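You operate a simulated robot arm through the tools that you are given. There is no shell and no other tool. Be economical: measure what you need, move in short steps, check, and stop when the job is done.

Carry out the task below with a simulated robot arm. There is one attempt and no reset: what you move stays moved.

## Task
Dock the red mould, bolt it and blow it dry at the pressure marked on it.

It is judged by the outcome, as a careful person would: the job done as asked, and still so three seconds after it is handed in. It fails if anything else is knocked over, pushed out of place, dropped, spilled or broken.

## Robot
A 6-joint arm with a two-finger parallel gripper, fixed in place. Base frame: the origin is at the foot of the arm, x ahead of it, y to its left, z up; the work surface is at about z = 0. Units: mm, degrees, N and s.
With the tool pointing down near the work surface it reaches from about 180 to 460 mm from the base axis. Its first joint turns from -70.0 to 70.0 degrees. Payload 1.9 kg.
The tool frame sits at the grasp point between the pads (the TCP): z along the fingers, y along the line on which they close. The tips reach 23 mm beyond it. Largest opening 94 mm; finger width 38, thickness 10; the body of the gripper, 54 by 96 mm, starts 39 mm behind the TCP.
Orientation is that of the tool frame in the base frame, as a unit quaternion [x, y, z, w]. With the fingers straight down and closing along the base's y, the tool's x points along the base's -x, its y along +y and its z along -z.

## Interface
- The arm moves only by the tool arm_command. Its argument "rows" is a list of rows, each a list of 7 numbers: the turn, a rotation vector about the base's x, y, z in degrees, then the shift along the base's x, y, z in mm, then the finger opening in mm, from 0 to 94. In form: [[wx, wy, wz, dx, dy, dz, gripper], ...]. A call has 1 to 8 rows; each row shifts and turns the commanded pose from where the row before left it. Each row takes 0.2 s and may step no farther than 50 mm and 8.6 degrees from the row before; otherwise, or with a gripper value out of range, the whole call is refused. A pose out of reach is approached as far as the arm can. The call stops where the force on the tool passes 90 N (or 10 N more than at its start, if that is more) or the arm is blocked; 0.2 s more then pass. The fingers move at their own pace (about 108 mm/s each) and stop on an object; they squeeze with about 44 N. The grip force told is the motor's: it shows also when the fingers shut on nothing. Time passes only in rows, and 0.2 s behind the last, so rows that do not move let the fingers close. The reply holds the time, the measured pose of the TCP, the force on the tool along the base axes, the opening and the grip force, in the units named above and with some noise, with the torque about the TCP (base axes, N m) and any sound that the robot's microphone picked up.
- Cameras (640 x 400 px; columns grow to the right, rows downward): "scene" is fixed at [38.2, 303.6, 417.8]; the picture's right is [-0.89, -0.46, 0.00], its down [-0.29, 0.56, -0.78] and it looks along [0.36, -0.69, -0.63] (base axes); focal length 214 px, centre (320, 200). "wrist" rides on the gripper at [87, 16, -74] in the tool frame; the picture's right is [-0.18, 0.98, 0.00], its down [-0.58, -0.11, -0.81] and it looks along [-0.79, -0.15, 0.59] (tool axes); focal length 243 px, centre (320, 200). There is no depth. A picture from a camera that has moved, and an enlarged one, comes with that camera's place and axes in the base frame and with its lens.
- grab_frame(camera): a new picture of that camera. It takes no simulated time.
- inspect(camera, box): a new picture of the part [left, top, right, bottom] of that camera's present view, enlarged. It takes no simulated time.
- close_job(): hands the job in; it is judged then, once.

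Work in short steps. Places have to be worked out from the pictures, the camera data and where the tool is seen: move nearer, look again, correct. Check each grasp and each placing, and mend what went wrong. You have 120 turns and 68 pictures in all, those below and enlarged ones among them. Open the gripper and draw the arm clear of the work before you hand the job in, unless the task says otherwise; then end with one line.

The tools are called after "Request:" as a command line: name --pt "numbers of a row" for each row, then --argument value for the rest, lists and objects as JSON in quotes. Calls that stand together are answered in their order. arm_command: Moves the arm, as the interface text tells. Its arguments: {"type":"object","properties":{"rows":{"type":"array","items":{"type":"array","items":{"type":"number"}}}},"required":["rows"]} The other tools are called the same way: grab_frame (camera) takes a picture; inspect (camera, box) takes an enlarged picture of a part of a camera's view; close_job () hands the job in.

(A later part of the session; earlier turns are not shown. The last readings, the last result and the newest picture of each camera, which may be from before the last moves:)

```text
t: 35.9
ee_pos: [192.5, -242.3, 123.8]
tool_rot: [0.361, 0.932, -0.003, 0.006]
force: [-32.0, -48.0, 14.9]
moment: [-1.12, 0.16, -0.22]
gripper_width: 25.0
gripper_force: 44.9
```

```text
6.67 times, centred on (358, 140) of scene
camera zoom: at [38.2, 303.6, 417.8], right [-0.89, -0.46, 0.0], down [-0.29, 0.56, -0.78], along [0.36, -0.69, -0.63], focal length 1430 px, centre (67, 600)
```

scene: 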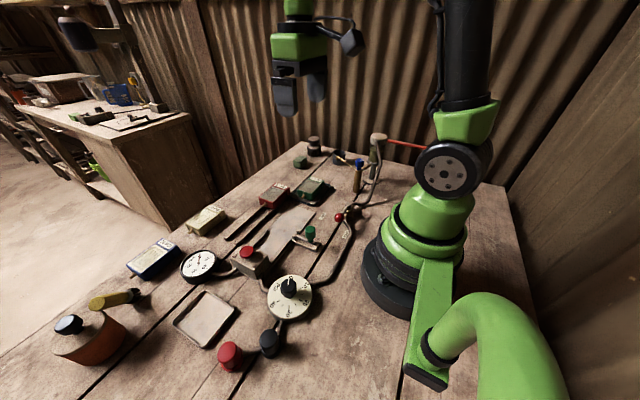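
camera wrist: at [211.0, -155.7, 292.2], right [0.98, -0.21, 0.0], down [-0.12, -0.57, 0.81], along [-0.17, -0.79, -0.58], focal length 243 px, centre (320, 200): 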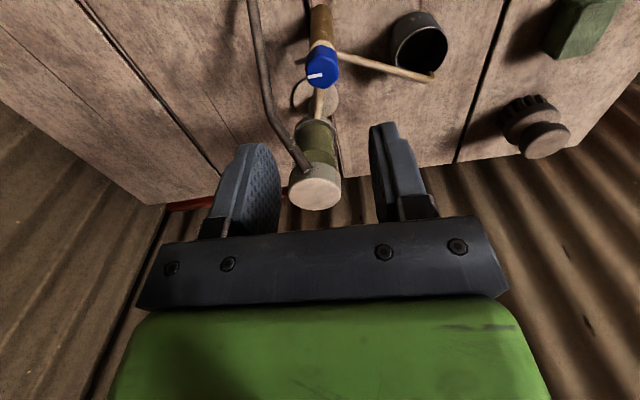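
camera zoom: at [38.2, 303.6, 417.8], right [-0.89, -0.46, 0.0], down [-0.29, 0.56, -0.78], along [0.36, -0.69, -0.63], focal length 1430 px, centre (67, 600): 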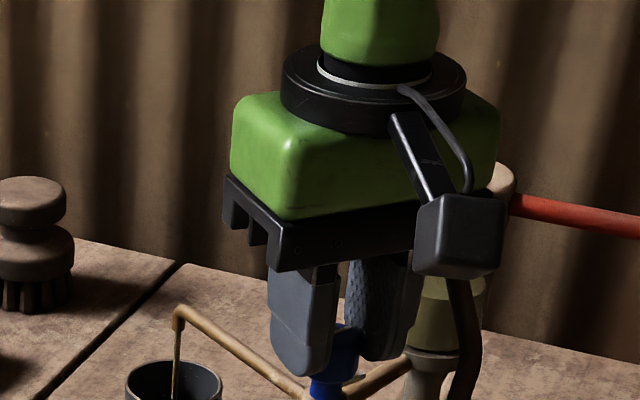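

Level in the bowl is falling. I keep waiting, easing the side load a little.

Request:
arm_command --pt "0 0 0 -1 -2 0 15" --pt "0 0 0 0 0 0 15" --pt "0 0 0 0 0 0 15" --pt "0 0 0 0 0 0 15" --pt "0 0 0 0 0 0 15" --pt "0 0 0 0 0 0 15" --pt "0 0 0 0 0 0 15" --pt "0 0 0 0 0 0 15"

Request:
arm_command --pt "0 0 0 0 0 0 15" --pt "0 0 0 0 0 0 15" --pt "0 0 0 0 0 0 15" --pt "0 0 0 0 0 0 15" --pt "0 0 0 0 0 0 15" --pt "0 0 0 0 0 0 15" --pt "0 0 0 0 0 0 15" --pt "0 0 0 0 0 0 15"

Request:
arm_command --pt "0 0 0 0 0 0 15" --pt "0 0 0 0 0 0 15" --pt "0 0 0 0 0 0 15" --pt "0 0 0 0 0 0 15" --pt "0 0 0 0 0 0 15" --pt "0 0 0 0 0 0 15" --pt "0 0 0 0 0 0 15" --pt "0 0 0 0 0 0 15"

Request:
inspect --camera "scene" --box '[310, 120, 406, 180]'

```text
t: 37.7
ee_pos: [193.5, -242.3, 125.4]
tool_rot: [0.362, 0.932, -0.002, 0.004]
force: [-19.4, -28.6, 29.5]
moment: [-0.8, 0.07, -0.09]
gripper_width: 25.0
gripper_force: 44.9
```

```text
t: 39.5
ee_pos: [192.9, -243.4, 124.0]
tool_rot: [0.362, 0.932, -0.002, 0.005]
force: [-17.7, -28.0, 30.3]
moment: [-0.6, 0.29, -0.1]
gripper_width: 25.4
gripper_force: 44.7
```

```text
t: 41.3
ee_pos: [192.4, -242.7, 124.0]
tool_rot: [0.363, 0.932, -0.002, 0.005]
force: [-17.4, -27.8, 28.5]
moment: [-0.64, 0.2, -0.13]
gripper_width: 24.7
gripper_force: 45.4
```

```text
6.67 times, centred on (358, 150) of scene
camera zoom: at [38.2, 303.6, 417.7], right [-0.89, -0.46, 0.0], down [-0.29, 0.56, -0.78], along [0.36, -0.69, -0.63], focal length 1430 px, centre (67, 533)
```

zoom: 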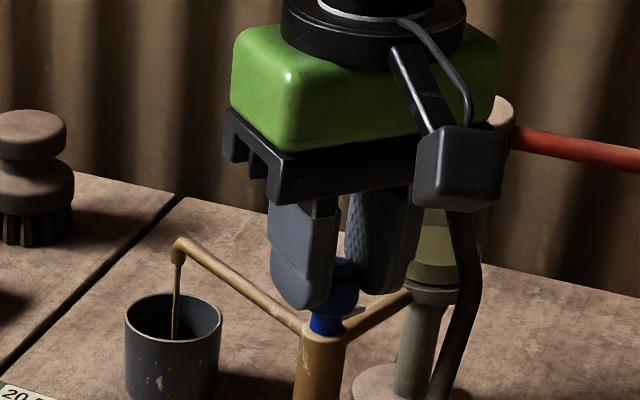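

About two-thirds drained; I wait longer.

Request:
arm_command --pt "0 0 0 0 0 0 15" --pt "0 0 0 0 0 0 15" --pt "0 0 0 0 0 0 15" --pt "0 0 0 0 0 0 15" --pt "0 0 0 0 0 0 15" --pt "0 0 0 0 0 0 15" --pt "0 0 0 0 0 0 15" --pt "0 0 0 0 0 0 15"

Request:
arm_command --pt "0 0 0 0 0 0 15" --pt "0 0 0 0 0 0 15" --pt "0 0 0 0 0 0 15" --pt "0 0 0 0 0 0 15" --pt "0 0 0 0 0 0 15" --pt "0 0 0 0 0 0 15" --pt "0 0 0 0 0 0 15" --pt "0 0 0 0 0 0 15"

Request:
arm_command --pt "0 0 0 0 0 0 15" --pt "0 0 0 0 0 0 15" --pt "0 0 0 0 0 0 15" --pt "0 0 0 0 0 0 15" --pt "0 0 0 0 0 0 15" --pt "0 0 0 0 0 0 15" --pt "0 0 0 0 0 0 15" --pt "0 0 0 0 0 0 15"

Request:
arm_command --pt "0 0 0 0 0 0 15" --pt "0 0 0 0 0 0 15" --pt "0 0 0 0 0 0 15" --pt "0 0 0 0 0 0 15" --pt "0 0 0 0 0 0 15" --pt "0 0 0 0 0 0 15" --pt "0 0 0 0 0 0 15" --pt "0 0 0 0 0 0 15"

Request:
inspect --camera "scene" --box '[310, 120, 406, 180]'

```text
t: 43.1
ee_pos: [192.4, -243.9, 123.8]
tool_rot: [0.363, 0.932, -0.002, 0.005]
force: [-15.7, -28.4, 26.1]
moment: [-0.63, 0.21, -0.14]
gripper_width: 25.0
gripper_force: 44.9
```

```text
t: 44.9
ee_pos: [193.2, -243.2, 125.6]
tool_rot: [0.362, 0.932, -0.002, 0.004]
force: [-14.6, -29.7, 22.4]
moment: [-0.53, 0.23, -0.1]
gripper_width: 25.0
gripper_force: 45.0
```

```text
t: 46.7
ee_pos: [192.2, -242.4, 124.6]
tool_rot: [0.362, 0.932, -0.002, 0.005]
force: [-13.5, -29.9, 19.4]
moment: [-0.54, 0.24, -0.11]
gripper_width: 25.0
gripper_force: 45.6
```

```text
t: 48.5
ee_pos: [193.5, -243.0, 124.3]
tool_rot: [0.362, 0.932, -0.002, 0.004]
force: [-13.1, -29.8, 16.8]
moment: [-0.54, 0.2, -0.1]
gripper_width: 25.1
gripper_force: 44.5
```

```text
6.67 times, centred on (358, 150) of scene
camera zoom: at [38.2, 303.6, 417.8], right [-0.89, -0.46, 0.0], down [-0.29, 0.56, -0.78], along [0.36, -0.69, -0.63], focal length 1430 px, centre (67, 533)
```

zoom: 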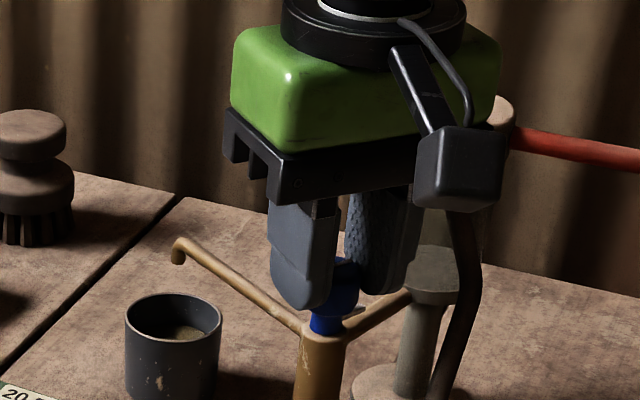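

The bowl is empty and the stream has stopped, with all of it in the cup. I turn the tap back to its shut position.

Request:
arm_command --pt "0 0 -7 0.1 0.5 0 15" --pt "0 0 -7 0.1 0.5 0 15" --pt "0 0 -7 0.1 0.5 0 15" --pt "0 0 -7 0.1 0.5 0 15" --pt "0 0 -7 0 0.3 0 15" --pt "0 0 -7 0 0 0 15" --pt "0 0 -7 0 0 0 15" --pt "0 0 -1 0 0 0 15"

Request:
arm_command --pt "0 0 0 0 0 0 50" --pt "0 0 0 0 0 0 50" --pt "0 0 0 0 0 30 50" --pt "0 0 0 0 0 40 50" --pt "0 0 0 0 0 40 50"

Request:
inspect --camera "scene" --box '[310, 120, 406, 180]'

```text
t: 50.3
ee_pos: [194.8, -241.3, 124.5]
tool_rot: [0.721, 0.693, -0.003, 0.008]
force: [27.2, -20.5, -11.6]
moment: [-1.41, -0.09, 0.11]
gripper_width: 25.0
gripper_force: 45.0
```

```text
t: 51.5
ee_pos: [192.0, -241.6, 234.3]
tool_rot: [0.722, 0.691, -0.003, 0.004]
force: [-0.1, -0.3, 0.7]
moment: [0.02, 0.0, -0.01]
gripper_width: 50.1
gripper_force: 0.1
```

```text
6.67 times, centred on (358, 150) of scene
camera zoom: at [38.2, 303.6, 417.8], right [-0.89, -0.46, 0.0], down [-0.29, 0.56, -0.78], along [0.36, -0.69, -0.63], focal length 1430 px, centre (67, 533)
```

zoom: 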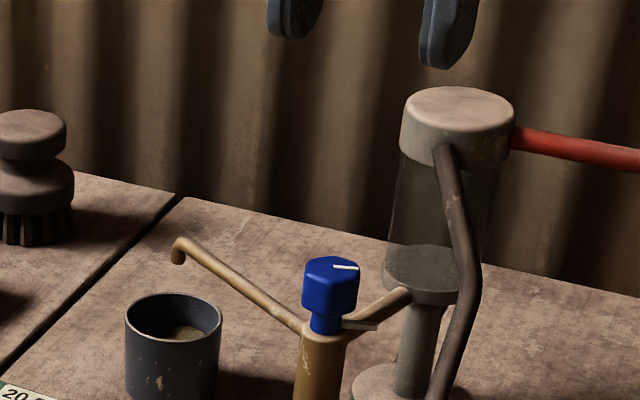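

Bowl empty, tap nearly shut, but the mark looks a few degrees short of its original angle. I regrip and turn it a further ~14° to the stop.

Request:
arm_command --pt "0 0 0 1 1.5 -40 50" --pt "0 0 0 0 0 -40 50" --pt "0 0 0 0 0 -30 50" --pt "0 0 0 0 0 0 15" --pt "0 0 0 0 0 0 15" --pt "0 0 -7 0 0 0 15" --pt "0 0 -7 0 0 0 15" --pt "0 0 0 0 0 0 15"

Request:
arm_command --pt "0 0 0 0 0 0 50" --pt "0 0 0 0 0 0 50" --pt "0 0 0 0 0 30 50" --pt "0 0 0 0 0 40 50" --pt "0 0 0 0 0 40 50"

Request:
inspect --camera "scene" --box '[290, 130, 386, 190]'

```text
t: 53.3
ee_pos: [196.2, -240.8, 123.0]
tool_rot: [0.8, 0.6, -0.003, 0.009]
force: [63.6, -8.8, -38.2]
moment: [0.24, -0.49, 0.56]
gripper_width: 25.0
gripper_force: 44.8
```

```text
t: 54.5
ee_pos: [195.5, -237.7, 233.8]
tool_rot: [0.801, 0.598, -0.004, 0.002]
force: [0.3, 0.0, 0.0]
moment: [-0.01, -0.02, -0.02]
gripper_width: 50.0
gripper_force: 0.0
```

```text
6.67 times, centred on (338, 160) of scene
camera zoom: at [38.2, 303.6, 417.8], right [-0.89, -0.46, 0.0], down [-0.29, 0.56, -0.78], along [0.36, -0.69, -0.63], focal length 1430 px, centre (200, 467)
```

zoom: 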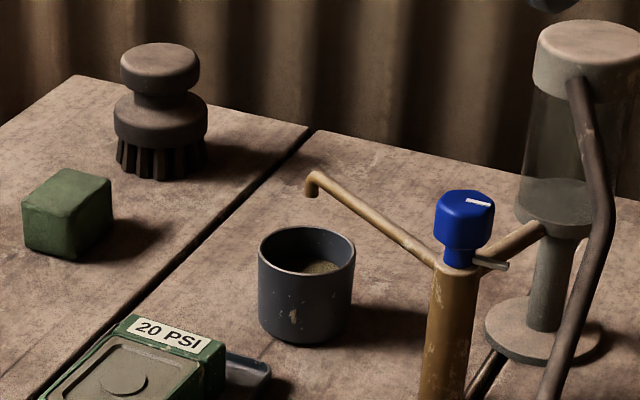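

The mark is back at its original angle, so the tap is shut. Now I go to the red mould (about x 358–418, y −122 to −37), yawing so that the fingers close along x.

Request:
arm_command --pt "0 0 5.5 32 26 0 94" --pt "0 0 5.5 32 26 0 94" --pt "0 0 5.5 32 26 0 94" --pt "0 0 0 32 26 0 94" --pt "0 0 0 32 26 0 94" --pt "0 0 0 32 26 -20 94" --pt "0 0 0 0 0 -40 94" --pt "0 0 0 0 0 0 94"

Request:
grab_frame --camera "wrist"

Request:
inspect --camera "scene" --box '[210, 170, 338, 250]'

```text
t: 56.3
ee_pos: [386.9, -81.3, 174.1]
tool_rot: [0.706, 0.708, -0.002, 0.004]
force: [-0.2, 0.1, 0.6]
moment: [0.02, -0.01, -0.02]
gripper_width: 94.2
gripper_force: 0.0
```

```text
23 pictures are left
camera wrist: at [402.4, 6.5, 248.3], right [0.98, -0.18, 0.0], down [-0.11, -0.57, 0.81], along [-0.15, -0.8, -0.58], focal length 243 px, centre (320, 200)
```

wrist: 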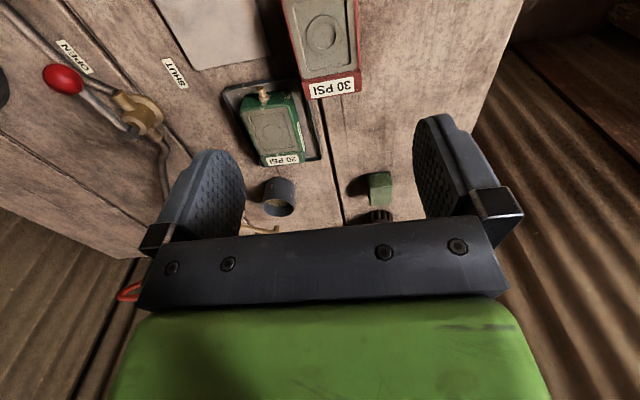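

```text
5.00 times, centred on (274, 210) of scene
camera zoom: at [38.2, 303.6, 417.8], right [-0.89, -0.46, 0.0], down [-0.29, 0.56, -0.78], along [0.36, -0.69, -0.63], focal length 1072 px, centre (550, 150)
```

zoom: 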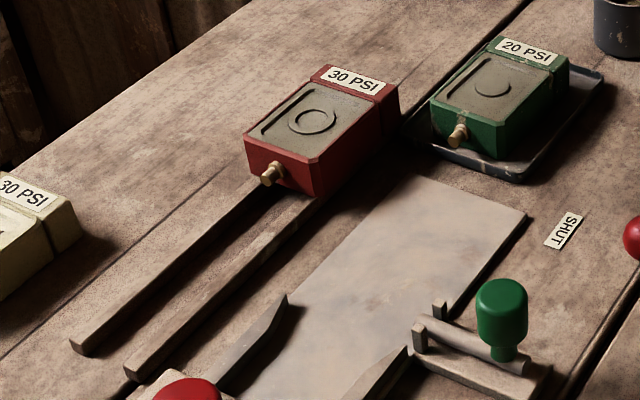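

The red mould is centred near x≈391, its rear edge at y≈−122. I'll grip its rear part (TCP y≈−100, tips about 13 mm above the table), leaving the front free to enter the dock guides.

Request:
arm_command --pt "0 0 0 2 -9.5 -40 80" --pt "0 0 0 2 -9 -40 80" --pt "0 0 0 0 0 -30 80" --pt "0 0 0 0 0 -26 80" --pt "0 0 0 0 0 0 80"

Request:
grab_frame --camera "wrist"

```text
t: 57.5
ee_pos: [390.1, -99.6, 38.2]
tool_rot: [0.707, 0.707, -0.003, 0.004]
force: [0.2, -0.3, 0.8]
moment: [-0.02, -0.02, 0.05]
gripper_width: 79.8
gripper_force: 0.1
```

```text
21 pictures are left
camera wrist: at [406.0, -12.6, 111.3], right [0.98, -0.18, 0.0], down [-0.11, -0.57, 0.81], along [-0.15, -0.8, -0.58], focal length 243 px, centre (320, 200)
```

wrist: 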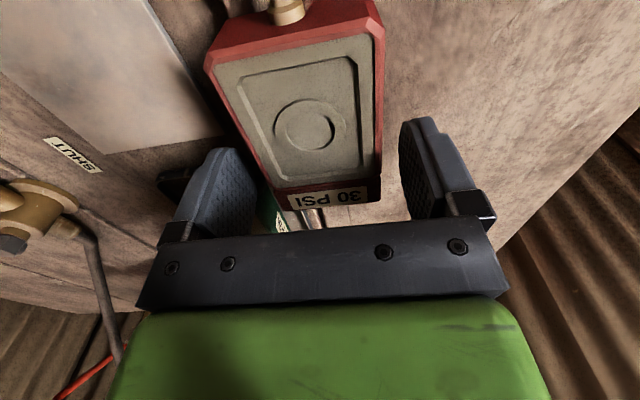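

The mould is straddled and square (nozzle x≈391, rear x≈390). Close and check the grip.

Request:
arm_command --pt "0 0 0 0 3 -1 80" --pt "0 0 0 0 0 0 30" --pt "0 0 0 0 0 0 30" --pt "0 0 0 0 0 0 30" --pt "0 0 0 0 0 15 30" --pt "0 0 0 0 0 25 30" --pt "0 0 0 0 0 30 30" --pt "0 0 0 0 0 0 30"

Request:
grab_frame --camera "wrist"

```text
t: 59.3
ee_pos: [389.2, -97.5, 105.9]
tool_rot: [0.707, 0.707, -0.004, 0.003]
force: [-0.2, 0.5, -3.9]
moment: [-0.08, -0.03, 0.0]
gripper_width: 53.7
gripper_force: 44.1
```

```text
20 pictures are left
camera wrist: at [404.8, -10.1, 180.6], right [0.98, -0.18, 0.0], down [-0.11, -0.57, 0.81], along [-0.15, -0.8, -0.58], focal length 243 px, centre (320, 200)
```

wrist: 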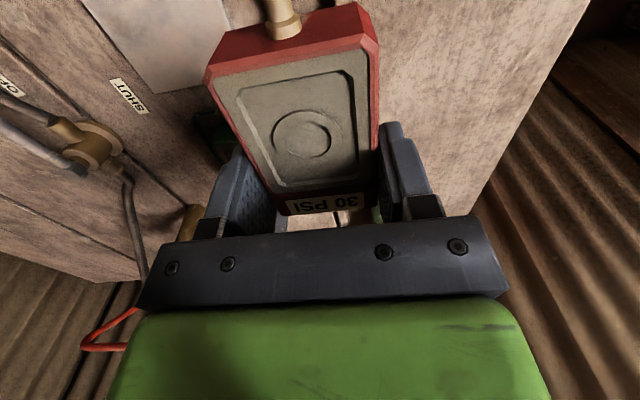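

Grip good (53.7 mm, ~0.4 kg). I carry it to hover over the dock plate, aligned with the channel centre x≈298.

Request:
arm_command --pt "0 0 0 -23 5 0 30" --pt "0 0 0 -23 10 0 30" --pt "0 0 0 -23 20 0 30" --pt "0 0 0 -21.5 20 -10 30" --pt "0 0 0 0 8 -25 30" --pt "0 0 0 0 0 0 30"

Request:
inspect --camera "scene" --box '[215, 190, 327, 260]'

```text
t: 60.7
ee_pos: [299.6, -32.6, 70.3]
tool_rot: [0.707, 0.707, -0.003, 0.003]
force: [0.9, -0.5, -2.9]
moment: [-0.04, 0.02, -0.02]
gripper_width: 53.5
gripper_force: 44.1
```

```text
5.71 times, centred on (271, 225) of scene
camera zoom: at [38.2, 303.6, 417.8], right [-0.89, -0.46, 0.0], down [-0.29, 0.56, -0.78], along [0.36, -0.69, -0.63], focal length 1226 px, centre (600, 57)
```

zoom: 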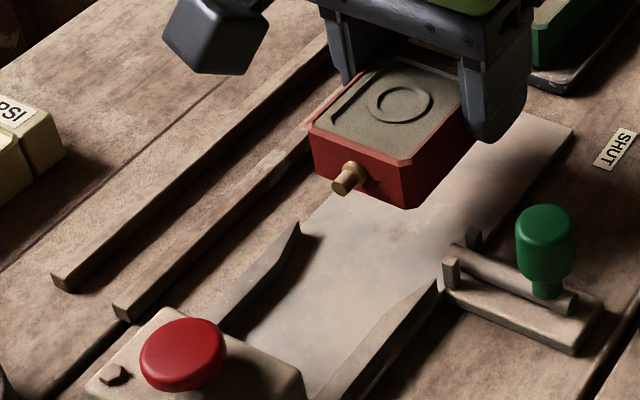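

The mould's nose points at the flared guides (centre x≈297.5). The bolt keepers sit at y≈−1 and 19, so I set the mould down with fingers behind y≈−10 and then push from behind.

Request:
arm_command --pt "0 0 0 -2 2 -10 30" --pt "0 0 0 0 0 -12 30" --pt "0 0 0 0 0 -6 30" --pt "0 0 0 0 0 -3 30" --pt "0 0 0 0 0 0 30"

```text
t: 61.9
ee_pos: [296.3, -31.5, 41.1]
tool_rot: [0.707, 0.707, -0.002, 0.004]
force: [-0.1, 0.3, -3.1]
moment: [-0.04, 0.03, -0.01]
gripper_width: 53.7
gripper_force: 43.9
```

Still hanging free. I lower in 2 mm steps until contact.

Request:
arm_command --pt "0 0 0 0.5 0 -2 30" --pt "0 0 0 0 0 -2 30" --pt "0 0 0 0 0 -2 30" --pt "0 0 0 0 0 0 30"

Request:
inspect --camera "scene" --box '[235, 195, 331, 255]'

```text
t: 62.9
ee_pos: [296.8, -31.7, 33.6]
tool_rot: [0.707, 0.707, -0.003, 0.003]
force: [0.6, 0.5, -3.3]
moment: [-0.03, -0.04, -0.01]
gripper_width: 53.6
gripper_force: 43.9
```

```text
6.67 times, centred on (283, 225) of scene
camera zoom: at [38.2, 303.6, 417.8], right [-0.89, -0.46, 0.0], down [-0.29, 0.56, -0.78], along [0.36, -0.69, -0.63], focal length 1430 px, centre (567, 33)
```

zoom: 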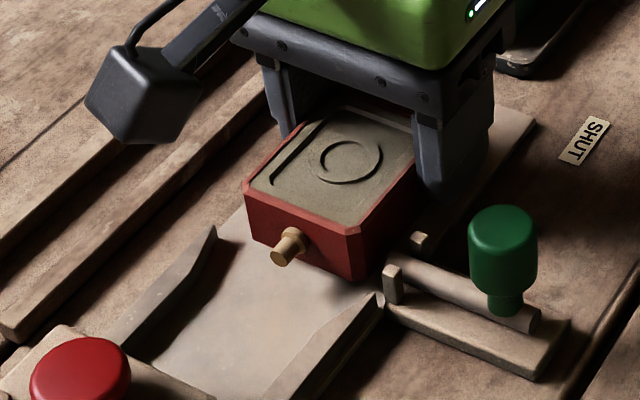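

Nearly down. I continue in 1.5 mm steps to contact.

Request:
arm_command --pt "0 0 0 0 0 -1.5 30" --pt "0 0 0 0 0 -1.5 30" --pt "0 0 0 0 0 0 30"

Request:
arm_command --pt "0 0 0 0 0 -1.5 30" --pt "0 0 0 0 0 -1.5 30" --pt "0 0 0 0 0 0 30"

```text
t: 63.7
ee_pos: [297.0, -32.9, 31.9]
tool_rot: [0.707, 0.707, -0.002, 0.004]
force: [0.2, -0.1, -2.7]
moment: [-0.03, 0.0, 0.0]
gripper_width: 53.7
gripper_force: 43.6
```

```text
t: 64.5
ee_pos: [298.4, -33.5, 29.5]
tool_rot: [0.708, 0.706, -0.003, 0.004]
force: [-7.9, -3.7, 34.7]
moment: [0.0, 0.26, 0.08]
gripper_width: 54.0
gripper_force: 44.0
```

Contact with the plate. I release the mould, rise, and shift back behind it.

Request:
arm_command --pt "0 0 0 0 0 1.2 30" --pt "0 0 0 0 0 0 72" --pt "0 0 0 0 0 0 72" --pt "0 0 0 0 0 25 72" --pt "0 0 0 0 0 35 72" --pt "0 0 0 0 -25 0 34" --pt "0 0 0 0 -25 0 34" --pt "0 0 0 0 -15 0 34"

Request:
inspect --camera "scene" --box '[235, 190, 331, 250]'

```text
t: 66.3
ee_pos: [297.9, -97.3, 90.9]
tool_rot: [0.707, 0.707, -0.003, 0.003]
force: [-0.3, 0.7, -0.8]
moment: [0.0, -0.01, 0.01]
gripper_width: 33.9
gripper_force: 0.1
```

```text
6.67 times, centred on (283, 220) of scene
camera zoom: at [38.2, 303.6, 417.8], right [-0.89, -0.46, 0.0], down [-0.29, 0.56, -0.78], along [0.36, -0.69, -0.63], focal length 1430 px, centre (567, 67)
```

zoom: 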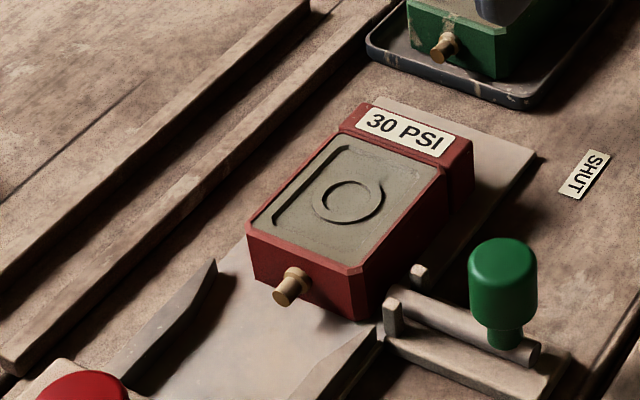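

The mould stands square in front of the guides. I lower the fingers (34 mm apart) behind it and begin pushing in +y.

Request:
arm_command --pt "0 0 0 0 12 -20 34" --pt "0 0 0 0 0 -20 34" --pt "0 0 0 0 0 -15 34" --pt "0 0 0 0 0 0 34" --pt "0 0 0 0 6 0 34" --pt "0 0 0 0 6 0 34" --pt "0 0 0 0 6 0 34" --pt "0 0 0 0 6 0 34"

Request:
arm_command --pt "0 0 0 0 6 0 34" --pt "0 0 0 0 6 0 34" --pt "0 0 0 0 6 0 34" --pt "0 0 0 0 6 0 34" --pt "0 0 0 0 0 0 34"

Request:
inspect --camera "scene" --box '[225, 200, 321, 260]'

```text
t: 68.1
ee_pos: [298.8, -61.2, 34.8]
tool_rot: [0.707, 0.707, -0.003, 0.004]
force: [-0.7, -1.3, 0.4]
moment: [0.0, 0.0, 0.0]
gripper_width: 33.7
gripper_force: 0.1
```

```text
t: 69.3
ee_pos: [300.5, -37.9, 34.7]
tool_rot: [0.707, 0.707, -0.003, 0.004]
force: [-0.6, -0.6, -0.9]
moment: [0.0, 0.01, -0.04]
gripper_width: 34.2
gripper_force: 0.0
```

```text
6.67 times, centred on (273, 230) of scene
camera zoom: at [38.2, 303.6, 417.8], right [-0.89, -0.46, 0.0], down [-0.29, 0.56, -0.78], along [0.36, -0.69, -0.63], focal length 1430 px, centre (633, 0)
```

zoom: 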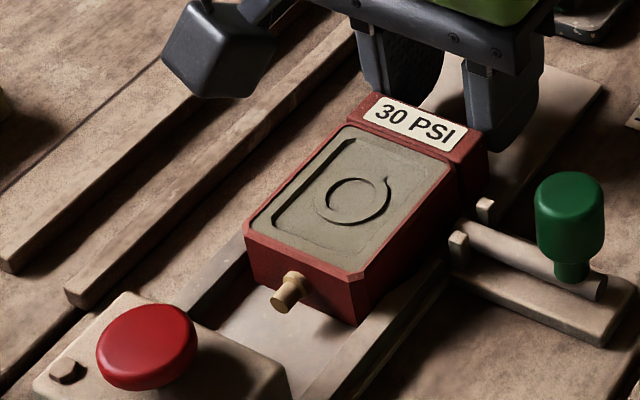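

The mould has entered the guides squarely. I keep pushing gently.

Request:
arm_command --pt "0 0 0 -0.5 5 0 34" --pt "0 0 0 -0.5 5 0 34" --pt "0 0 0 0 5 0 34" --pt "0 0 0 0 5 0 34" --pt "0 0 0 0 4 0 34" --pt "0 0 0 0 4 0 34" --pt "0 0 0 0 0 0 34"

Request:
arm_command --pt "0 0 0 0 3 0 34" --pt "0 0 0 0 3 0 34" --pt "0 0 0 0 2 0 34" --pt "0 0 0 0 0 0 34"

Request:
inspect --camera "scene" --box '[225, 205, 321, 265]'

```text
t: 70.9
ee_pos: [297.4, -9.2, 34.9]
tool_rot: [0.708, 0.707, -0.003, 0.002]
force: [0.1, 0.4, -0.9]
moment: [-0.01, 0.0, 0.01]
gripper_width: 34.1
gripper_force: 0.1
```

```text
t: 71.9
ee_pos: [296.9, 0.1, 35.5]
tool_rot: [0.707, 0.707, -0.004, 0.003]
force: [-0.1, -1.2, -0.2]
moment: [-0.01, 0.01, 0.01]
gripper_width: 34.1
gripper_force: 0.0
```

```text
6.67 times, centred on (273, 235) of scene
camera zoom: at [38.2, 303.6, 417.8], right [-0.89, -0.46, 0.0], down [-0.29, 0.56, -0.78], along [0.36, -0.69, -0.63], focal length 1430 px, centre (633, -33)
```

zoom: 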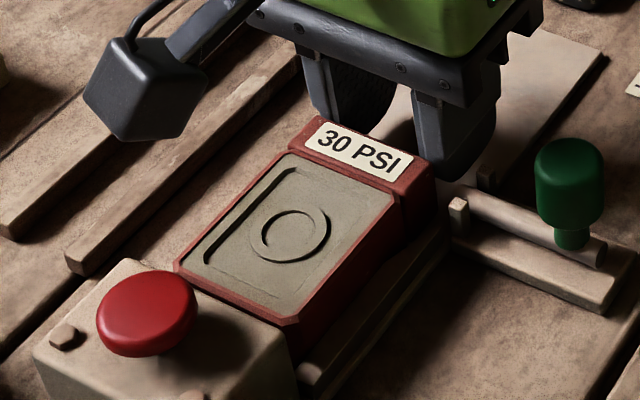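

Almost seated, no resistance yet. I push on in 1.5 mm steps until force rises.

Request:
arm_command --pt "0 0 0 0 1.5 0 34" --pt "0 0 0 0 1.5 0 34" --pt "0 0 0 0 0 0 34"

Request:
arm_command --pt "0 0 0 0 1.5 0 34" --pt "0 0 0 0 1.5 0 34" --pt "0 0 0 0 0 0 34"

Request:
arm_command --pt "0 0 0 0 1.5 0 34" --pt "0 0 0 0 1.5 0 34" --pt "0 0 0 0 0 0 34"

```text
t: 72.7
ee_pos: [297.3, 2.2, 35.9]
tool_rot: [0.707, 0.707, -0.002, 0.004]
force: [0.2, -0.5, 0.4]
moment: [-0.01, 0.01, 0.01]
gripper_width: 34.0
gripper_force: 0.0
```

```text
t: 73.5
ee_pos: [297.0, 3.9, 35.5]
tool_rot: [0.707, 0.707, -0.002, 0.004]
force: [-0.6, -1.5, -0.5]
moment: [0.0, -0.01, -0.05]
gripper_width: 34.0
gripper_force: 0.0
```

```text
t: 74.3
ee_pos: [296.9, 5.0, 35.2]
tool_rot: [0.709, 0.705, -0.003, 0.004]
force: [-0.3, -78.9, 4.5]
moment: [-0.42, -0.03, 0.8]
gripper_width: 34.3
gripper_force: 0.1
```

79 N: the mould is seated against the block. I back off, rise, and turn the tool toward the green bolt knob at about (213,15), top z≈58.

Request:
arm_command --pt "0 0 0 0 -6 0 34" --pt "0 0 0 0 -6 15 34" --pt "0 0 8.2 0 0 35 34" --pt "0 0 8.2 0 0 35 34" --pt "0 0 8.2 -20 5 15 50" --pt "0 0 8.2 -20 5 0 50" --pt "0 0 8.2 -20 5 0 50" --pt "0 0 8.2 -20 5 0 50"

Request:
arm_command --pt "0 0 8.2 -4 2 0 50" --pt "0 0 8.2 0 0 0 50" --pt "0 0 8.2 0 0 0 50" --pt "0 0 8.2 0 0 0 50" --pt "0 0 7.6 0 0 0 50" --pt "0 0 0 0 0 0 50"

Request:
grab_frame --camera "wrist"

```text
t: 76.1
ee_pos: [215.4, 17.0, 133.0]
tool_rot: [0.347, 0.938, -0.002, 0.004]
force: [-0.4, 0.3, 0.4]
moment: [0.0, 0.02, 0.0]
gripper_width: 50.1
gripper_force: 0.0
```

```text
t: 77.5
ee_pos: [213.6, 16.7, 133.7]
tool_rot: [0.003, 1.0, 0.001, 0.004]
force: [-0.8, 0.3, 1.0]
moment: [-0.02, 0.01, -0.01]
gripper_width: 50.2
gripper_force: 0.1
```

```text
14 pictures are left
camera wrist: at [125.0, 33.5, 208.4], right [0.19, 0.98, 0.0], down [0.57, -0.11, 0.81], along [0.8, -0.15, -0.58], focal length 243 px, centre (320, 200)
```

wrist: 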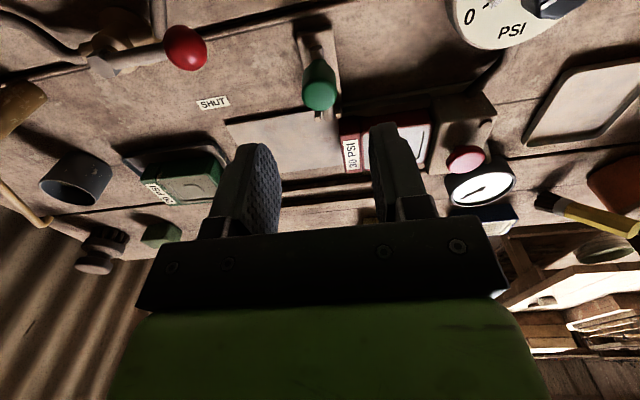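

The knob top resolves to (215,16). I descend on it with fingers closing along y and grip it.

Request:
arm_command --pt "0 0 0 1 -0.5 -35 50" --pt "0 0 0 0 0 -25 50" --pt "0 0 0 0 0 -14 50" --pt "0 0 0 0 0 0 50" --pt "0 0 0 0 0 0 20" --pt "0 0 0 0 0 0 20"

```text
t: 78.9
ee_pos: [213.7, 16.6, 60.5]
tool_rot: [0.003, 1.0, 0.001, 0.005]
force: [1.3, 3.4, -16.3]
moment: [-0.46, -0.41, 0.0]
gripper_width: 23.1
gripper_force: 45.1
```

Gripped at 23 mm. I slide it in +x in steps.

Request:
arm_command --pt "0 0 0 3 0 0 20" --pt "0 0 0 4 0 0 20" --pt "0 0 0 4 0 0 20" --pt "0 0 0 4 0 0 20" --pt "0 0 0 0 0 0 20"

Request:
arm_command --pt "0 0 0 4 0 0 20" --pt "0 0 0 4 0 0 20" --pt "0 0 0 4 0 0 20" --pt "0 0 0 0 0 0 20"

```text
t: 80.1
ee_pos: [227.4, 16.1, 61.4]
tool_rot: [0.004, 1.0, -0.001, 0.003]
force: [0.0, -53.0, -4.8]
moment: [-0.94, 0.84, -0.19]
gripper_width: 23.2
gripper_force: 44.8
```

```text
t: 81.1
ee_pos: [239.8, 16.7, 61.2]
tool_rot: [0.005, 1.0, 0.0, 0.004]
force: [0.1, -68.2, -31.2]
moment: [-0.81, -0.09, -0.05]
gripper_width: 23.3
gripper_force: 44.7
```

The bolt slides; a side load in −y suggests my grip line is slightly off. I ease y by −1.5 mm and continue.

Request:
arm_command --pt "0 0 0 0 -1.5 0 20" --pt "0 0 0 4 0 0 20" --pt "0 0 0 4 0 0 20" --pt "0 0 0 0 0 0 20"

Request:
inspect --camera "scene" --box '[235, 195, 331, 255]'

```text
t: 82.1
ee_pos: [249.1, 16.6, 60.3]
tool_rot: [0.001, 1.0, 0.001, 0.004]
force: [-0.2, 14.6, -31.6]
moment: [-0.38, 0.39, 0.02]
gripper_width: 22.9
gripper_force: 45.1
```

```text
6.67 times, centred on (283, 225) of scene
camera zoom: at [38.3, 303.6, 417.8], right [-0.89, -0.46, 0.0], down [-0.29, 0.56, -0.78], along [0.36, -0.69, -0.63], focal length 1430 px, centre (567, 33)
```

zoom: 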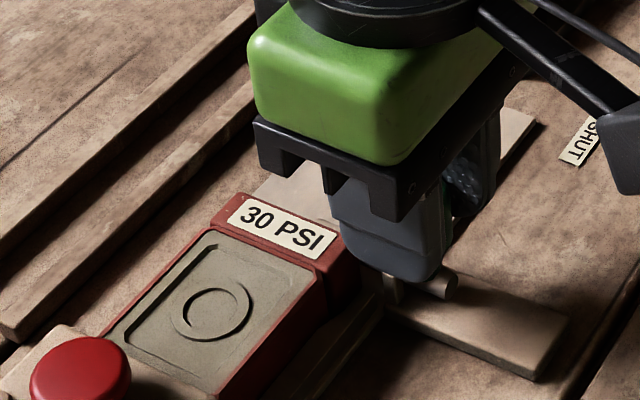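

The bolt is going in behind the mould. I continue until it meets its stop.

Request:
arm_command --pt "0 0 0 3 0 0 20" --pt "0 0 0 3 0 0 20" --pt "0 0 0 0 0 0 20"

Request:
arm_command --pt "0 0 0 3 0 0 20" --pt "0 0 0 3 0 0 20" --pt "0 0 0 0 0 0 20"

```text
t: 82.9
ee_pos: [253.8, 15.7, 61.3]
tool_rot: [0.002, 1.0, 0.0, 0.004]
force: [-5.6, 38.7, -25.2]
moment: [-0.22, -0.16, 0.07]
gripper_width: 23.4
gripper_force: 45.1
```

```text
t: 83.7
ee_pos: [258.8, 15.8, 60.5]
tool_rot: [0.004, 1.0, 0.0, 0.001]
force: [-33.6, 54.2, 8.5]
moment: [0.11, 0.29, 0.09]
gripper_width: 23.4
gripper_force: 45.2
```

Force along x is rising: close to the stop. I add a little more, then release and check.

Request:
arm_command --pt "0 0 0 2 1.2 0 20" --pt "0 0 0 1.5 0 0 20" --pt "0 0 0 0 0 0 20"

Request:
arm_command --pt "0 0 0 0 0 0 50" --pt "0 0 0 0 0 0 50" --pt "0 0 0 0 0 30 50" --pt "0 0 0 -15 15 40 50" --pt "0 0 0 -20 30 10 50"

Request:
inspect --camera "scene" --box '[225, 195, 321, 255]'

```text
t: 84.5
ee_pos: [261.8, 15.5, 60.5]
tool_rot: [0.005, 1.0, 0.0, -0.001]
force: [-34.6, 26.7, -6.0]
moment: [-0.24, 0.26, -0.08]
gripper_width: 23.1
gripper_force: 45.0
```

```text
t: 85.7
ee_pos: [228.7, 62.2, 141.7]
tool_rot: [0.003, 1.0, 0.001, 0.004]
force: [0.2, 0.4, -0.1]
moment: [0.01, 0.02, 0.0]
gripper_width: 49.9
gripper_force: 0.1
```

```text
6.67 times, centred on (273, 225) of scene
camera zoom: at [38.2, 303.5, 417.8], right [-0.89, -0.46, 0.0], down [-0.29, 0.56, -0.78], along [0.36, -0.69, -0.63], focal length 1430 px, centre (633, 33)
```

zoom: 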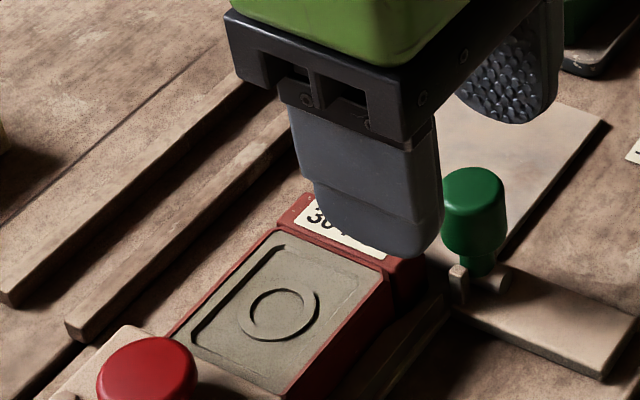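

The bolt is home behind the mould. Now the regulator: knob centre ≈ (182,149.5), top z≈62; scale runs clockwise 60° per 10 PSI, so 30 PSI needs 180° clockwise. I move above it, winding the tool counter-clockwise first.

Request:
arm_command --pt "0 0 8.2 -6 11 0 50" --pt "0 0 8.2 -6 11 0 50" --pt "0 0 8.2 -6 11 0 50" --pt "0 0 8.2 -6 11 0 50" --pt "0 0 8.2 -6 11 0 50" --pt "0 0 8.2 -6 11 0 50" --pt "0 0 8.2 -6 11 0 50" --pt "0 0 8.2 -5 10 0 50"

Request:
arm_command --pt "0 0 8 0 0 0 50" --pt "0 0 8 0 0 0 50" --pt "0 0 8 0 0 0 50" --pt "0 0 8 0 0 0 50" --pt "0 0 8 0 0 0 50" --pt "0 0 8 0 0 0 50" --pt "0 0 8 0 0 0 50" --pt "0 0 8 0 0 0 50"

Request:
inspect --camera "scene" --box '[220, 210, 380, 310]'

```text
t: 87.5
ee_pos: [182.8, 147.5, 142.4]
tool_rot: [-0.54, 0.842, 0.003, 0.003]
force: [-0.4, 0.2, -0.5]
moment: [0.04, -0.03, 0.04]
gripper_width: 49.8
gripper_force: 0.1
```

```text
t: 89.3
ee_pos: [182.0, 147.6, 141.4]
tool_rot: [0.904, -0.427, -0.004, -0.001]
force: [0.8, -1.0, 0.6]
moment: [0.01, 0.01, 0.02]
gripper_width: 50.1
gripper_force: 0.1
```

```text
4.00 times, centred on (300, 260) of scene
camera zoom: at [38.2, 303.6, 417.8], right [-0.89, -0.46, 0.0], down [-0.29, 0.56, -0.78], along [0.36, -0.69, -0.63], focal length 858 px, centre (400, -40)
```

zoom: 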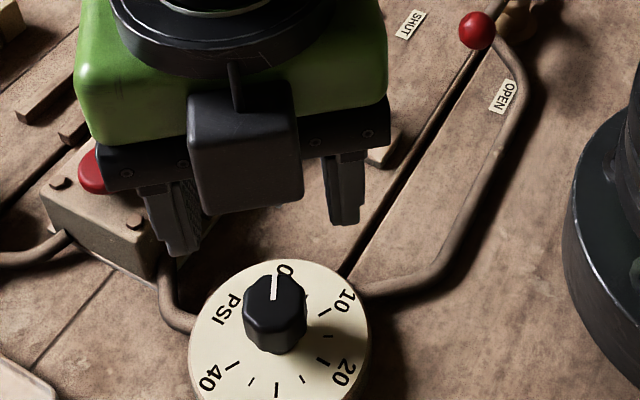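

The winding worked. I descend on the knob, grip it, and start the clockwise turn.

Request:
arm_command --pt "0 0 0 0 2 -35 50" --pt "0 0 0 0 0 -30 50" --pt "0 0 0 0 0 -11 50" --pt "0 0 0 0 0 0 50" --pt "0 0 0 0 0 0 15" --pt "0 0 0 0 0 0 15"

Request:
arm_command --pt "0 0 -8 0 0 0 15" --pt "0 0 -8 0 0 0 15" --pt "0 0 -8 0 0 0 15" --pt "0 0 -8 0 0 0 15" --pt "0 0 0 0 0 0 15"

```text
t: 90.7
ee_pos: [183.8, 151.4, 66.4]
tool_rot: [0.904, -0.428, -0.001, -0.004]
force: [24.5, 14.4, -25.2]
moment: [0.04, -0.46, 0.05]
gripper_width: 29.3
gripper_force: 45.1
```

```text
t: 91.9
ee_pos: [184.6, 152.0, 66.2]
tool_rot: [0.75, -0.662, -0.002, -0.009]
force: [44.5, -11.9, 28.5]
moment: [-0.2, -0.7, 0.07]
gripper_width: 29.1
gripper_force: 44.7
```

Turning smoothly with low torque. I ease x by +1.5 mm and continue.

Request:
arm_command --pt "0 0 -8 1.5 0.3 0 15" --pt "0 0 -8 0 0 0 15" --pt "0 0 -8 0 0 0 15" --pt "0 0 -8 0 0 0 15" --pt "0 0 -8 0 0 0 15" --pt "0 0 -8 0 0 0 15" --pt "0 0 0 0 0 0 15"

Request:
inspect --camera "scene" --box '[220, 230, 348, 310]'

```text
t: 93.5
ee_pos: [185.2, 151.4, 65.5]
tool_rot: [-0.415, 0.91, 0.003, 0.009]
force: [56.3, -36.1, 36.8]
moment: [-0.89, -1.32, 0.07]
gripper_width: 28.8
gripper_force: 44.9
```

```text
5.00 times, centred on (284, 270) of scene
camera zoom: at [38.1, 303.5, 417.8], right [-0.89, -0.46, 0.0], down [-0.29, 0.56, -0.78], along [0.36, -0.69, -0.63], focal length 1072 px, centre (500, -150)
```

zoom: 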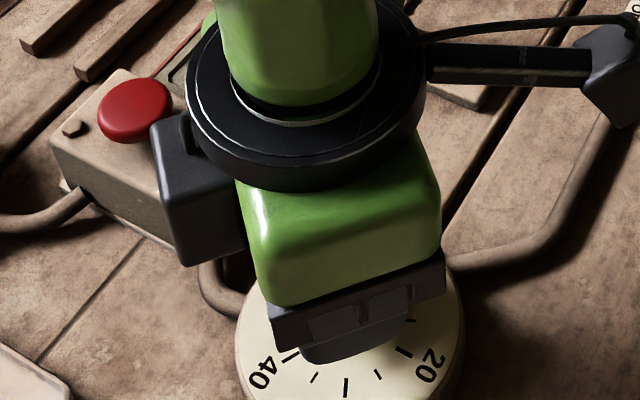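

80° turned. I relieve the side load and continue toward 180°.

Request:
arm_command --pt "0 0 -8 1 -1 0 15" --pt "0 0 -8 0.5 -0.5 0 15" --pt "0 0 -8 0 0 0 15" --pt "0 0 -8 0 0 0 15" --pt "0 0 -8 0 0 0 15" --pt "0 0 -8 0 0 0 15" --pt "0 0 0 0 0 0 15"

Request:
arm_command --pt "0 0 -8 0 -0.5 0 15" --pt "0 0 -8 0 -0.5 0 15" --pt "0 0 -8 0 0 0 15" --pt "0 0 -8 0 0 0 15" --pt "0 0 -8 0 0 0 15" --pt "0 0 -8 0 0 0 15" --pt "0 0 -4 0 0 0 15" --pt "0 0 0 0 0 0 15"

```text
t: 95.1
ee_pos: [186.1, 149.9, 65.0]
tool_rot: [-0.009, 1.0, 0.002, 0.005]
force: [29.6, -3.0, 25.4]
moment: [-0.22, -0.61, -0.03]
gripper_width: 28.8
gripper_force: 45.0
```

```text
t: 96.9
ee_pos: [186.0, 150.3, 64.0]
tool_rot: [0.429, 0.903, 0.0, 0.005]
force: [12.9, 23.5, -37.0]
moment: [0.24, 0.04, -0.02]
gripper_width: 28.7
gripper_force: 45.7
```

Turned 180°. I release, rise, move aside and read the dial.

Request:
arm_command --pt "0 0 0 0 0 0 50" --pt "0 0 0 0 0 0 50" --pt "0 0 0 0 0 30 50" --pt "0 0 0 0 0 40 50" --pt "0 0 0 30 -25 20 30" --pt "0 0 0 30 -10 0 10" --pt "0 0 0 0 0 0 0"

Request:
inspect --camera "scene" --box '[180, 225, 340, 325]'

```text
t: 98.5
ee_pos: [244.5, 114.2, 155.9]
tool_rot: [0.428, 0.904, -0.001, 0.004]
force: [-0.3, -0.4, -0.8]
moment: [-0.02, 0.01, -0.02]
gripper_width: 0.0
gripper_force: 42.7
```

```text
4.00 times, centred on (260, 275) of scene
camera zoom: at [38.2, 303.6, 417.8], right [-0.89, -0.46, 0.0], down [-0.29, 0.56, -0.78], along [0.36, -0.69, -0.63], focal length 858 px, centre (560, -100)
```

zoom: 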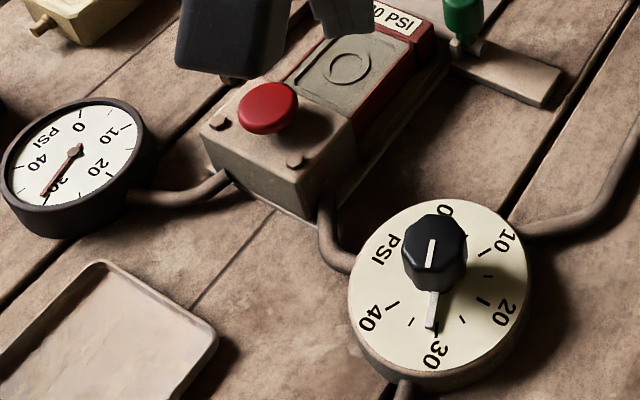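

The dial reads near 30 and the gauge near 30. I check both closer.

Request:
inspect --camera "scene" --box '[264, 270, 320, 325]'

Request:
inspect --camera "scene" --box '[176, 244, 224, 288]'

```text
7.27 times, centred on (292, 298) of scene
camera zoom: at [38.2, 303.6, 417.8], right [-0.89, -0.46, 0.0], down [-0.29, 0.56, -0.78], along [0.36, -0.69, -0.63], focal length 1560 px, centre (524, -509)
```

zoom: 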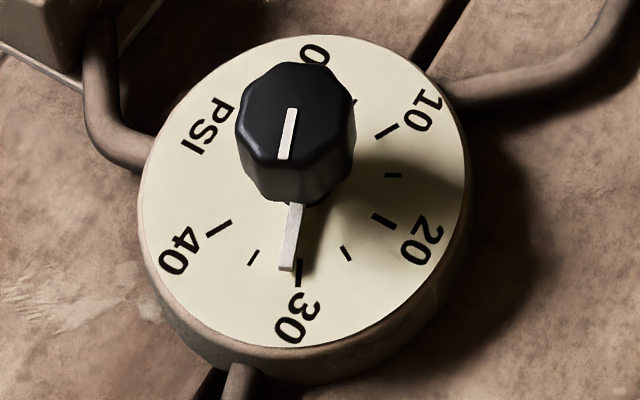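

```text
9.09 times, centred on (200, 266) of scene
camera zoom: at [38.2, 303.6, 417.8], right [-0.89, -0.46, 0.0], down [-0.29, 0.56, -0.78], along [0.36, -0.69, -0.63], focal length 1950 px, centre (1411, -400)
```

zoom: 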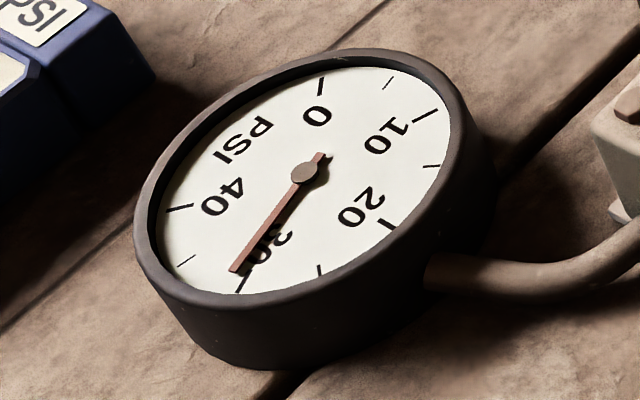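

Pointer and gauge both sit about 1.2 PSI above 30, so I regrip and turn about 7° back counter-clockwise.

Request:
arm_command --pt "0 0 0 -30 10 0 50" --pt "0 0 0 -30 25 -10 50" --pt "0 0 0 0 0 -40 50" --pt "0 0 0 0 0 -40 50" --pt "0 0 0 0 0 0 50" --pt "0 0 0 0 0 0 15" --pt "0 0 0 0 0 0 15"

Request:
arm_command --pt "0 0 3.5 0 0 0 15" --pt "0 0 3.5 0 0 0 15" --pt "0 0 0 0 0 0 15" --pt "0 0 0 0 0 0 50" --pt "0 0 0 0 0 0 50" --pt "0 0 0 0 0 35 50" --pt "0 0 0 0 0 45 30" --pt "0 0 0 30 -25 10 10"

Request:
inspect --camera "scene" --box '[176, 240, 320, 330]'

```text
t: 100.1
ee_pos: [185.3, 149.7, 65.5]
tool_rot: [0.428, 0.904, 0.001, 0.004]
force: [12.4, 18.5, -28.2]
moment: [0.64, 0.32, -0.01]
gripper_width: 28.8
gripper_force: 44.9
```

```text
t: 101.9
ee_pos: [216.5, 123.9, 154.3]
tool_rot: [0.373, 0.928, -0.002, 0.004]
force: [0.4, 0.1, 0.1]
moment: [0.02, 0.01, -0.02]
gripper_width: 9.9
gripper_force: 0.0
```

```text
4.44 times, centred on (248, 285) of scene
camera zoom: at [38.2, 303.6, 417.8], right [-0.89, -0.46, 0.0], down [-0.29, 0.56, -0.78], along [0.36, -0.69, -0.63], focal length 953 px, centre (640, -178)
```

zoom: 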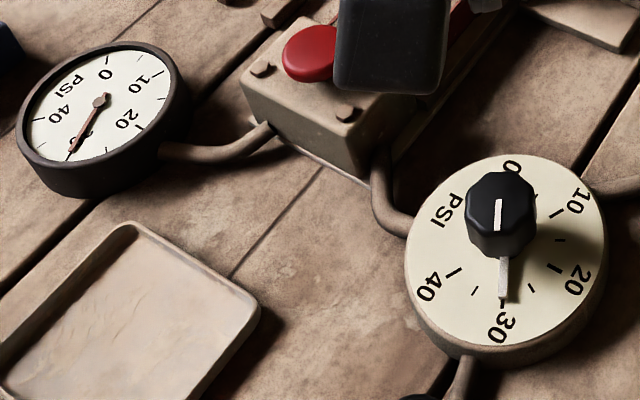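

Pointer is on 30. Now I go over the block's red button at about (298,129), top z≈60, with closed fingers.

Request:
arm_command --pt "0 0 0 40 2.5 0 0" --pt "0 0 0 41.5 2.5 -10 0" --pt "0 0 0 0 0 -35 0" --pt "0 0 0 0 0 -15 0" --pt "0 0 0 0 0 0 0"

Request:
inspect --camera "scene" --box '[190, 200, 318, 280]'

```text
t: 103.1
ee_pos: [295.5, 129.0, 95.8]
tool_rot: [0.373, 0.928, 0.0, 0.005]
force: [0.7, 0.2, 0.1]
moment: [-0.02, 0.0, 0.03]
gripper_width: 0.2
gripper_force: 42.1
```

```text
5.00 times, centred on (254, 240) of scene
camera zoom: at [38.2, 303.6, 417.8], right [-0.89, -0.46, 0.0], down [-0.29, 0.56, -0.78], along [0.36, -0.69, -0.63], focal length 1072 px, centre (650, 0)
```

zoom: 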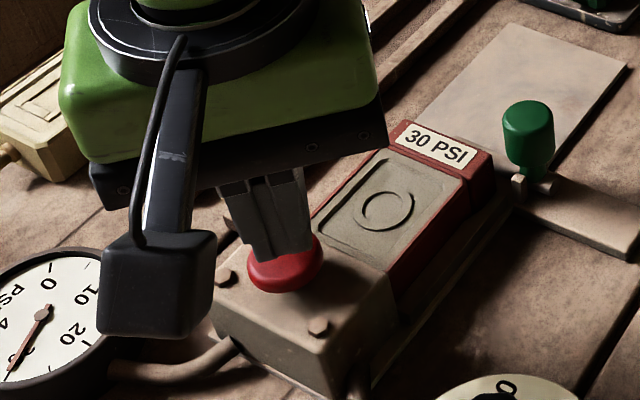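

Fingers are right over the button. I press down in small steps.

Request:
arm_command --pt "0 0 0 2 0 -5 0" --pt "0 0 0 0 0 -4 0" --pt "0 0 0 0 0 -3 0" --pt "0 0 0 0 0 -2 0" --pt "0 0 0 0 0 0 0"

```text
t: 104.3
ee_pos: [299.4, 127.5, 80.4]
tool_rot: [0.372, 0.928, -0.001, 0.004]
force: [0.2, -0.4, 1.0]
moment: [0.01, 0.02, 0.01]
gripper_width: 0.0
gripper_force: 42.2
```

Request:
arm_command --pt "0 0 0 0 0 -2 0" --pt "0 0 0 0 0 -2 0" --pt "0 0 0 0 0 0 0"

Request:
arm_command --pt "0 0 0 0 0 -2 0" --pt "0 0 0 0 0 -2 0" --pt "0 0 0 0 0 0 0"

```text
t: 105.1
ee_pos: [299.3, 128.4, 76.6]
tool_rot: [0.373, 0.928, -0.001, 0.005]
force: [1.3, -1.1, 2.9]
moment: [0.0, 0.05, -0.03]
gripper_width: 0.0
gripper_force: 42.4
heard: click
```

```text
t: 105.9
ee_pos: [299.4, 128.4, 73.9]
tool_rot: [0.374, 0.927, -0.002, 0.004]
force: [-8.3, -4.5, 22.4]
moment: [0.07, 0.38, 0.08]
gripper_width: 0.0
gripper_force: 42.0
```

A click, then the button bottomed. I hold it and listen, and check the gauge.

Request:
arm_command --pt "0 0 0 0 0 0 0" --pt "0 0 0 0 0 0 0" --pt "0 0 0 0 0 0 0" --pt "0 0 0 0 0 0 0" --pt "0 0 0 0 0 0 0" --pt "0 0 0 0 0 0 0"

Request:
inspect --camera "scene" --box '[176, 210, 304, 290]'

```text
t: 107.3
ee_pos: [300.1, 128.5, 73.8]
tool_rot: [0.373, 0.928, -0.001, 0.004]
force: [-5.6, -2.6, 21.5]
moment: [0.11, 0.33, 0.09]
gripper_width: 0.1
gripper_force: 42.6
```

```text
5.00 times, centred on (240, 250) of scene
camera zoom: at [38.2, 303.5, 417.8], right [-0.89, -0.46, 0.0], down [-0.29, 0.56, -0.78], along [0.36, -0.69, -0.63], focal length 1072 px, centre (720, -50)
```

zoom: 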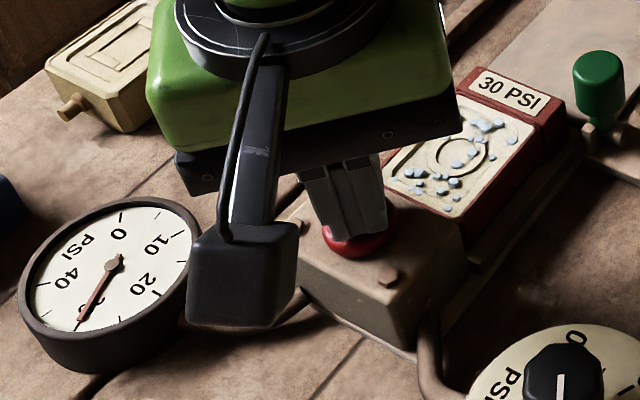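

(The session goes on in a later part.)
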